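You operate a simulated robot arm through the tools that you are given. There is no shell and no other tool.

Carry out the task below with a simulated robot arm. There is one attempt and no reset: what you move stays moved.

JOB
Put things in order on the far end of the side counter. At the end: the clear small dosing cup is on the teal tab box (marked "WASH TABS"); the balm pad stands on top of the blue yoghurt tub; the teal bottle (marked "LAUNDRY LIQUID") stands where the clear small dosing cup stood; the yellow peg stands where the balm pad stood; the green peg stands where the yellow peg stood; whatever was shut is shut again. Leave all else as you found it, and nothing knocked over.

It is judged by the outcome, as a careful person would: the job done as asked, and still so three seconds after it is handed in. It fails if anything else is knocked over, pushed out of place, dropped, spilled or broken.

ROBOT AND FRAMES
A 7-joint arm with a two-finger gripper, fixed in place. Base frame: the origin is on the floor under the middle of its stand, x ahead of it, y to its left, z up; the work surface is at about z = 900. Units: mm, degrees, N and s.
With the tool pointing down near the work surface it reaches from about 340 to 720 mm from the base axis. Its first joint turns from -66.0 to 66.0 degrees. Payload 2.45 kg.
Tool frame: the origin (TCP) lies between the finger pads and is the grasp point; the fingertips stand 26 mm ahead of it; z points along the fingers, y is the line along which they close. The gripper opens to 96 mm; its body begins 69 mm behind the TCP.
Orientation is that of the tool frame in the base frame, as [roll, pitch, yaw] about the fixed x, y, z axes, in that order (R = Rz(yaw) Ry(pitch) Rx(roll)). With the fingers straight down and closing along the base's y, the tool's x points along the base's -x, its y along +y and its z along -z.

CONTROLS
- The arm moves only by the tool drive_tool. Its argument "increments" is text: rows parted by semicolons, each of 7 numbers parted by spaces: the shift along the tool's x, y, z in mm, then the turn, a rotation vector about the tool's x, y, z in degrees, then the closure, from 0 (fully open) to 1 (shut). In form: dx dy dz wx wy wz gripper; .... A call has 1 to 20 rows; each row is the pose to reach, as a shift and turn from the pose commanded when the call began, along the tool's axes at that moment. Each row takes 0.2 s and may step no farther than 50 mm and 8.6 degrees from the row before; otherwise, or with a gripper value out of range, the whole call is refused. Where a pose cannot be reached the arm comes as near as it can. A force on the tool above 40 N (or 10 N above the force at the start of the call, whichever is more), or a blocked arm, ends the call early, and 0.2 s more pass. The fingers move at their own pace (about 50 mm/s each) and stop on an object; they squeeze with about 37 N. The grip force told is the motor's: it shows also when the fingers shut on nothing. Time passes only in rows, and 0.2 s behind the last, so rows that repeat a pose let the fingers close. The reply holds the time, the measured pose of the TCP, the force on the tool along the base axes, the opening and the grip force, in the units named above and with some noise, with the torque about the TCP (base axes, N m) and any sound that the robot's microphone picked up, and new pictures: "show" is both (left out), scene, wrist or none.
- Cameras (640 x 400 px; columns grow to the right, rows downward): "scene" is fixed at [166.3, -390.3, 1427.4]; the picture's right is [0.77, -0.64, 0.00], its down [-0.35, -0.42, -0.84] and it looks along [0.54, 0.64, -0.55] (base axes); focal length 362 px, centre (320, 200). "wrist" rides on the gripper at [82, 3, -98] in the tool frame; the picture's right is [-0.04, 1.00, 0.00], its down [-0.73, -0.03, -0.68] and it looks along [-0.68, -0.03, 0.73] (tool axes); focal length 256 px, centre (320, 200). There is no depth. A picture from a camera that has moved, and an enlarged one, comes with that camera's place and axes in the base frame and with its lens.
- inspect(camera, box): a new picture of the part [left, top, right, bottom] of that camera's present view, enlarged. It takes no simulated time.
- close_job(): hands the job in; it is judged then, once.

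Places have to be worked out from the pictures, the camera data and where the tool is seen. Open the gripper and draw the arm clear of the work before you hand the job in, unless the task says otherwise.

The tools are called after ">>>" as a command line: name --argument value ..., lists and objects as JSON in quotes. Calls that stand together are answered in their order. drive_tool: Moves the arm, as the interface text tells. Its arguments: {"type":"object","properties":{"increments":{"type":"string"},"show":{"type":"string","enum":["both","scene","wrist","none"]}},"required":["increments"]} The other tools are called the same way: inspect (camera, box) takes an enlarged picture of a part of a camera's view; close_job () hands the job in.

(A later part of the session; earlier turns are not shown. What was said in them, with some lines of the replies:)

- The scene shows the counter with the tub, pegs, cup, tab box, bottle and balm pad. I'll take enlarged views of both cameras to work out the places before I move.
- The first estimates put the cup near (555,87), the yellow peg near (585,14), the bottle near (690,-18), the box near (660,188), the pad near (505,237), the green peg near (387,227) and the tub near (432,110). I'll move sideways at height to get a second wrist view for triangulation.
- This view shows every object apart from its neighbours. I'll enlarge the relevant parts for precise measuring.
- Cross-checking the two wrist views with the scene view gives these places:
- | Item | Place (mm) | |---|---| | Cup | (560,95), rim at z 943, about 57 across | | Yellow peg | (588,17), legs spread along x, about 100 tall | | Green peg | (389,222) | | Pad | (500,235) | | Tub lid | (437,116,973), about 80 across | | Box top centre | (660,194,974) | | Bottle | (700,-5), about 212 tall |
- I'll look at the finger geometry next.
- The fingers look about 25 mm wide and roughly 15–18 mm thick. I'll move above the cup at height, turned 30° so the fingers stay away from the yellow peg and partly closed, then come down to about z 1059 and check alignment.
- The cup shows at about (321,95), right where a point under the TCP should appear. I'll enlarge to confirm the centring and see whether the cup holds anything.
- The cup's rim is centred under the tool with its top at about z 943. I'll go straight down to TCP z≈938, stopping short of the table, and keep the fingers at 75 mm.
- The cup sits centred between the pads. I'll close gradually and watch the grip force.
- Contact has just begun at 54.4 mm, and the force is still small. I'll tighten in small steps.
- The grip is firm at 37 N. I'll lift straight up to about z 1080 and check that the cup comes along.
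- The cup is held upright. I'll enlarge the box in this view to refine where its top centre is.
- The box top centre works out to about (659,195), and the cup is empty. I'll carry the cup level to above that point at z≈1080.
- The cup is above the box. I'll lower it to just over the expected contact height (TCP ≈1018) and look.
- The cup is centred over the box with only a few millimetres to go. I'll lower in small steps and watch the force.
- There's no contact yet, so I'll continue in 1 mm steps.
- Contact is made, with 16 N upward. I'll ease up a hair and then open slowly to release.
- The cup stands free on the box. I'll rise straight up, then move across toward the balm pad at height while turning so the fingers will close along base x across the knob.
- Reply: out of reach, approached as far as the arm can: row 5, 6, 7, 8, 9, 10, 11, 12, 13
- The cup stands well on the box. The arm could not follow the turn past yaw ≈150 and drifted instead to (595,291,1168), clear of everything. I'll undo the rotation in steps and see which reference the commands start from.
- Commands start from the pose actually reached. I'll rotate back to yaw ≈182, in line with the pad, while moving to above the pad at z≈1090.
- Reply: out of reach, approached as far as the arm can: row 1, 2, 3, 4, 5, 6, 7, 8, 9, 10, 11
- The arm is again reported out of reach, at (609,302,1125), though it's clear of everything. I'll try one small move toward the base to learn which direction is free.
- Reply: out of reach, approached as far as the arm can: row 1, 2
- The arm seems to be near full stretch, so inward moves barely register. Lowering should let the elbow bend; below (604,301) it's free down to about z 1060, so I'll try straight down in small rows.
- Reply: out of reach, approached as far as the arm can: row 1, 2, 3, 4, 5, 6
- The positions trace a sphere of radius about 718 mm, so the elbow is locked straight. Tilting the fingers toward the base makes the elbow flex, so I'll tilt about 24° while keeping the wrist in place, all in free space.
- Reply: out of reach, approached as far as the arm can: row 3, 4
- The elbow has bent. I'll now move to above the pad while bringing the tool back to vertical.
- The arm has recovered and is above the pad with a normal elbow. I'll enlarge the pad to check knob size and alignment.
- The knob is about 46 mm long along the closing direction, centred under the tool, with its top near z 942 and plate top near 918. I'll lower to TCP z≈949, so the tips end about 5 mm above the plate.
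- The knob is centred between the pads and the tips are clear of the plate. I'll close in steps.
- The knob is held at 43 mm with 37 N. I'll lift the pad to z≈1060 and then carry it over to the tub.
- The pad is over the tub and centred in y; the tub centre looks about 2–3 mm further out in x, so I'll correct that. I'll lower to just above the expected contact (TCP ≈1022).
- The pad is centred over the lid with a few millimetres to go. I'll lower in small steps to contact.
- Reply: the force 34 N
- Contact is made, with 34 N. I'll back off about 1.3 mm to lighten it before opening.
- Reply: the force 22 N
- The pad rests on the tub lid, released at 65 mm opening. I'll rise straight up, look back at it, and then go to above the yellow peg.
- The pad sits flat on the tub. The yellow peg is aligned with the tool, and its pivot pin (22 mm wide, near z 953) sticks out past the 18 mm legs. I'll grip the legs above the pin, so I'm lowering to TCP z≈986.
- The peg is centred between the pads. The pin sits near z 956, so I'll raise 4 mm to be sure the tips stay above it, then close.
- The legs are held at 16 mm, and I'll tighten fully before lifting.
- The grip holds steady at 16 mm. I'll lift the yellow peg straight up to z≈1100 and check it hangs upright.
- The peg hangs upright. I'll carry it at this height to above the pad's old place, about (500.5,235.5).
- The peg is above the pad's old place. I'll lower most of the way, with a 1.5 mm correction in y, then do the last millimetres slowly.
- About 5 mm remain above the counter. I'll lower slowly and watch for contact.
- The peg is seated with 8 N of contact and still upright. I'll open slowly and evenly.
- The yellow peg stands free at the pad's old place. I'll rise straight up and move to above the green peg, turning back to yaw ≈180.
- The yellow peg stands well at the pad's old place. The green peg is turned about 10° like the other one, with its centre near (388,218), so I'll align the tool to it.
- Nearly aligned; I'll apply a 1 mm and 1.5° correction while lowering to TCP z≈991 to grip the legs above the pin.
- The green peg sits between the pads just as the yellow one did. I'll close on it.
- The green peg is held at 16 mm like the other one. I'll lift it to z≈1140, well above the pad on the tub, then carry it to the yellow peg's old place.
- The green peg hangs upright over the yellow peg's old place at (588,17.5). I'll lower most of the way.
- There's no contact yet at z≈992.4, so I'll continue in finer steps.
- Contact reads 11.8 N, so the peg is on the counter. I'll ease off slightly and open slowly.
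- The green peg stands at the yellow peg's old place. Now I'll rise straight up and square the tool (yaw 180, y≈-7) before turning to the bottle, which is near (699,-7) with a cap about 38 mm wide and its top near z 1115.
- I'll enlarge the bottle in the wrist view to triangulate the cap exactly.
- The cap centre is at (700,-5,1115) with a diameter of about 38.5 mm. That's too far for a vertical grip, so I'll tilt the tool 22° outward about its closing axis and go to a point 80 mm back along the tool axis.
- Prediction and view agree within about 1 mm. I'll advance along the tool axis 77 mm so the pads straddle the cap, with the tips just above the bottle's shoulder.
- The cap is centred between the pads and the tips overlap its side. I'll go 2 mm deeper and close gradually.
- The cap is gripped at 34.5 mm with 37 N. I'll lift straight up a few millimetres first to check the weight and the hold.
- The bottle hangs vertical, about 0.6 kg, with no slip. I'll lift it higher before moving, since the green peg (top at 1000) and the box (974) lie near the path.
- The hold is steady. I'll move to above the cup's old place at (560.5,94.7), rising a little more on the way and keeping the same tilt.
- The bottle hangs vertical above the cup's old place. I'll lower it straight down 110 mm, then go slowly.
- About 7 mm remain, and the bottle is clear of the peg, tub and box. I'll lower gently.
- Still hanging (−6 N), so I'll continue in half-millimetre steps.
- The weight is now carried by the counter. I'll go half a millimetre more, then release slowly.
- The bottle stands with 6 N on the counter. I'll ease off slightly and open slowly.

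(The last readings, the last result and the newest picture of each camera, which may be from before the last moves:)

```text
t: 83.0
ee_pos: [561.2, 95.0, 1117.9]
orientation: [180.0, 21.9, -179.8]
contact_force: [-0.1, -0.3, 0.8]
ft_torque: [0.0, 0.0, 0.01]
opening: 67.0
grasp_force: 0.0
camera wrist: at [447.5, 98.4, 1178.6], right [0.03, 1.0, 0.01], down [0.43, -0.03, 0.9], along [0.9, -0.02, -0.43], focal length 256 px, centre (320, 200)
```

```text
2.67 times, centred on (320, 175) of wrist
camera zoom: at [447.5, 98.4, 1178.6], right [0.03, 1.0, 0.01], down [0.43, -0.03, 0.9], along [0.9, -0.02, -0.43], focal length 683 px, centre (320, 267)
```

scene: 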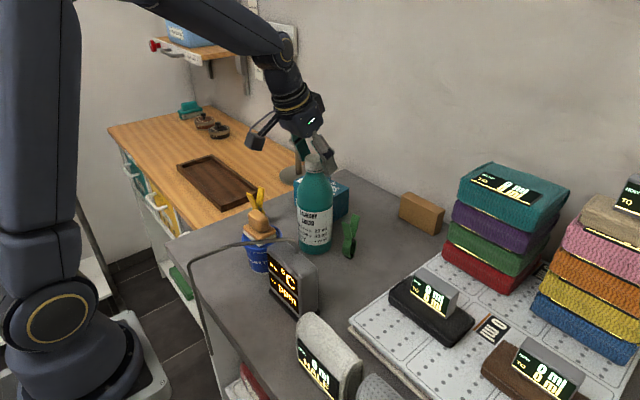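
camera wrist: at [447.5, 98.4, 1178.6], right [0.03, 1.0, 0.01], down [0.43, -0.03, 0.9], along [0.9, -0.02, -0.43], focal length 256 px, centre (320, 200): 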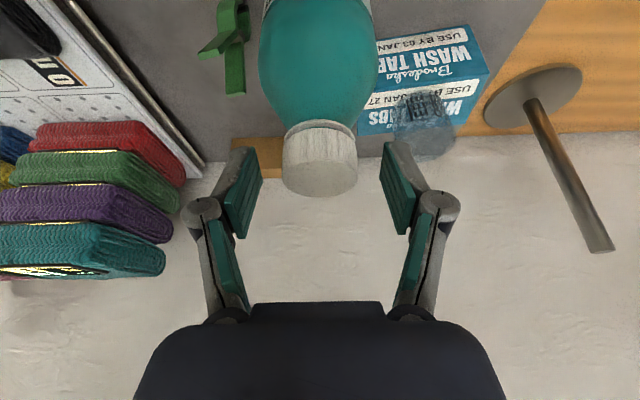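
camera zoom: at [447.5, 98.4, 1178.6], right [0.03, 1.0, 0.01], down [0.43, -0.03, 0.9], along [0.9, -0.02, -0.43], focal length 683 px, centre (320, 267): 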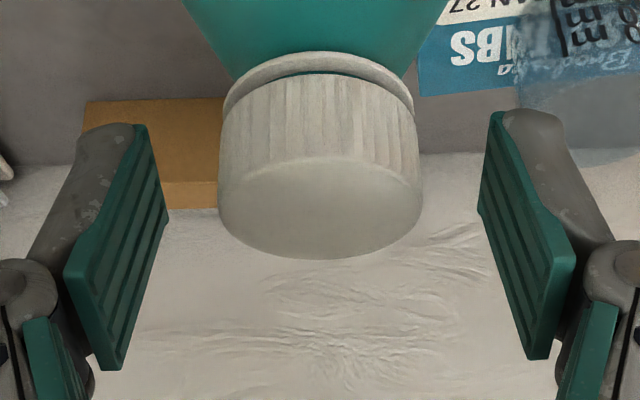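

The bottle stands free. I'll back out along the tool axis, then straighten the tool and draw the arm back high and clear.

>>> drive_tool --increments "0 0 -15 0 0 0 0.3; 0 0 -40 0 0 0 0.3; 0 0 -75 0 0 0 0.3; 0 0 -110 0 0 0 0.3; 30 0 -120 0 5.5 0 0.3; 60 0 -120 0 11 0 0.3; 90 0 -120 0 16.5 0 0.3; 120 10 -115 0 22 0 0.2; 150 30 -110 0 22 0 0.1; 150 60 -110 0 22 0 0; 150 60 -110 0 22 0 0" --show "both"

>>> inspect --camera "scene" --box '[200, 140, 420, 278]'

>>> inspect --camera "wrist" --box '[180, 20, 460, 195]'

```text
t: 85.4
ee_pos: [381.0, 154.7, 1163.2]
orientation: [-180.0, 0.0, -179.9]
contact_force: [-0.1, 0.4, 0.6]
ft_torque: [-0.01, 0.0, 0.02]
opening: 96.1
grasp_force: 0.1
camera wrist: at [299.0, 158.1, 1262.8], right [0.04, 1.0, 0.0], down [0.73, -0.03, 0.68], along [0.68, -0.03, -0.73], focal length 256 px, centre (320, 200)
```

scene: 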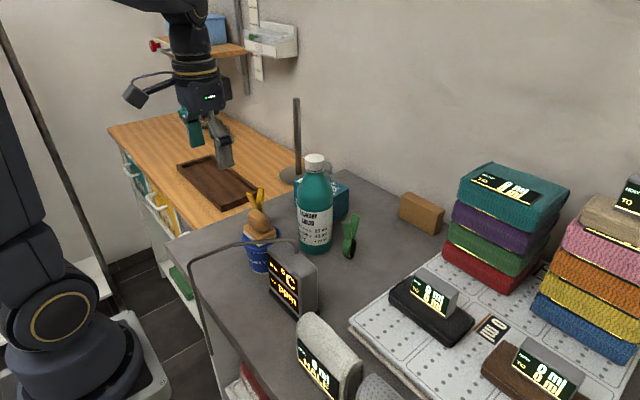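
wrist: 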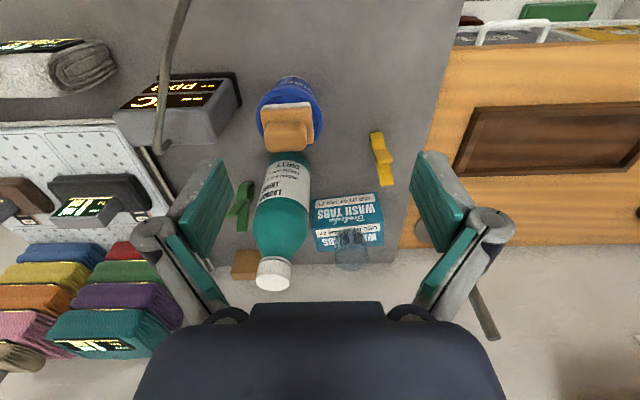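

```text
2.90 times, centred on (310, 209) of scene
camera zoom: at [166.3, -390.2, 1427.4], right [0.77, -0.64, 0.0], down [-0.35, -0.42, -0.84], along [0.54, 0.64, -0.55], focal length 1049 px, centre (349, 174)
```

zoom: 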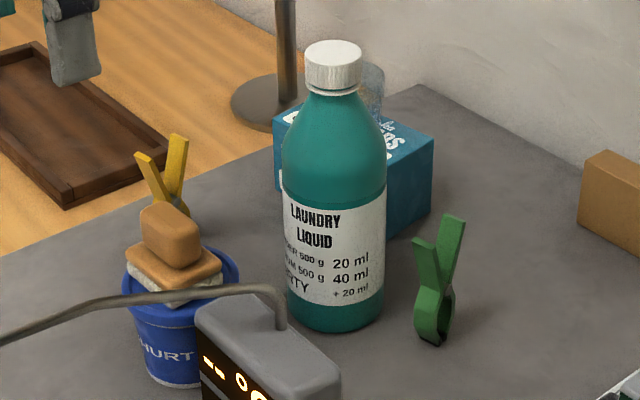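

```text
2.29 times, centred on (320, 108) of wrist
camera zoom: at [299.0, 158.1, 1262.8], right [0.04, 1.0, 0.0], down [0.73, -0.03, 0.68], along [0.68, -0.03, -0.73], focal length 585 px, centre (320, 411)
```

zoom: 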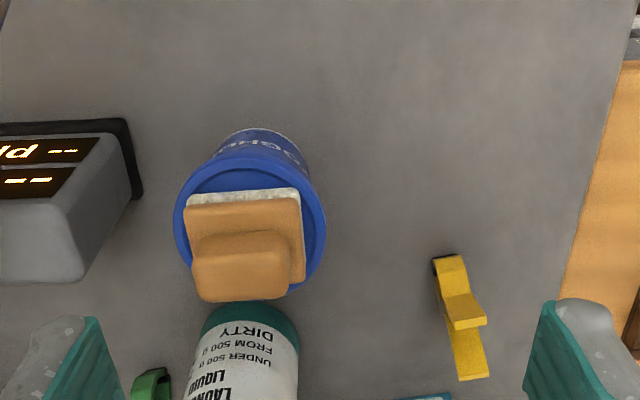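

The final views show everything in place and standing:
- The cup is on the tab box and the balm pad is on the tub.
- The bottle is at about (561,96), where the cup stood.
- The yellow peg is at the pad's old place and the green peg at the yellow peg's.

The gripper is open and the arm is back near its starting pose, so I'm handing in.

>>> close_job

```text
The job is handed in.
```

The job is done and handed in. In the last pictures everything was standing and nothing else looked disturbed.

- **Dosing cup:** stands upright near the middle of the top of the teal tab box.
- **Balm pad:** sits flat on the lid of the blue yoghurt tub.
- **Teal bottle:** stands where the cup stood, within about 2 mm by my measurement.
- **Yellow peg:** stands where the balm pad stood.
- **Green peg:** stands where the yellow peg stood.

I didn't open anything, so nothing needed shutting again.

Partway through, the arm got stuck at full stretch. I worked it free in open air without touching anything. The bottle was too far away for a straight-down grip, so I lifted it by its cap with the tool tilted 22°; it stayed upright throughout.

The gripper is open and the arm is back near its starting position, clear of the counter.
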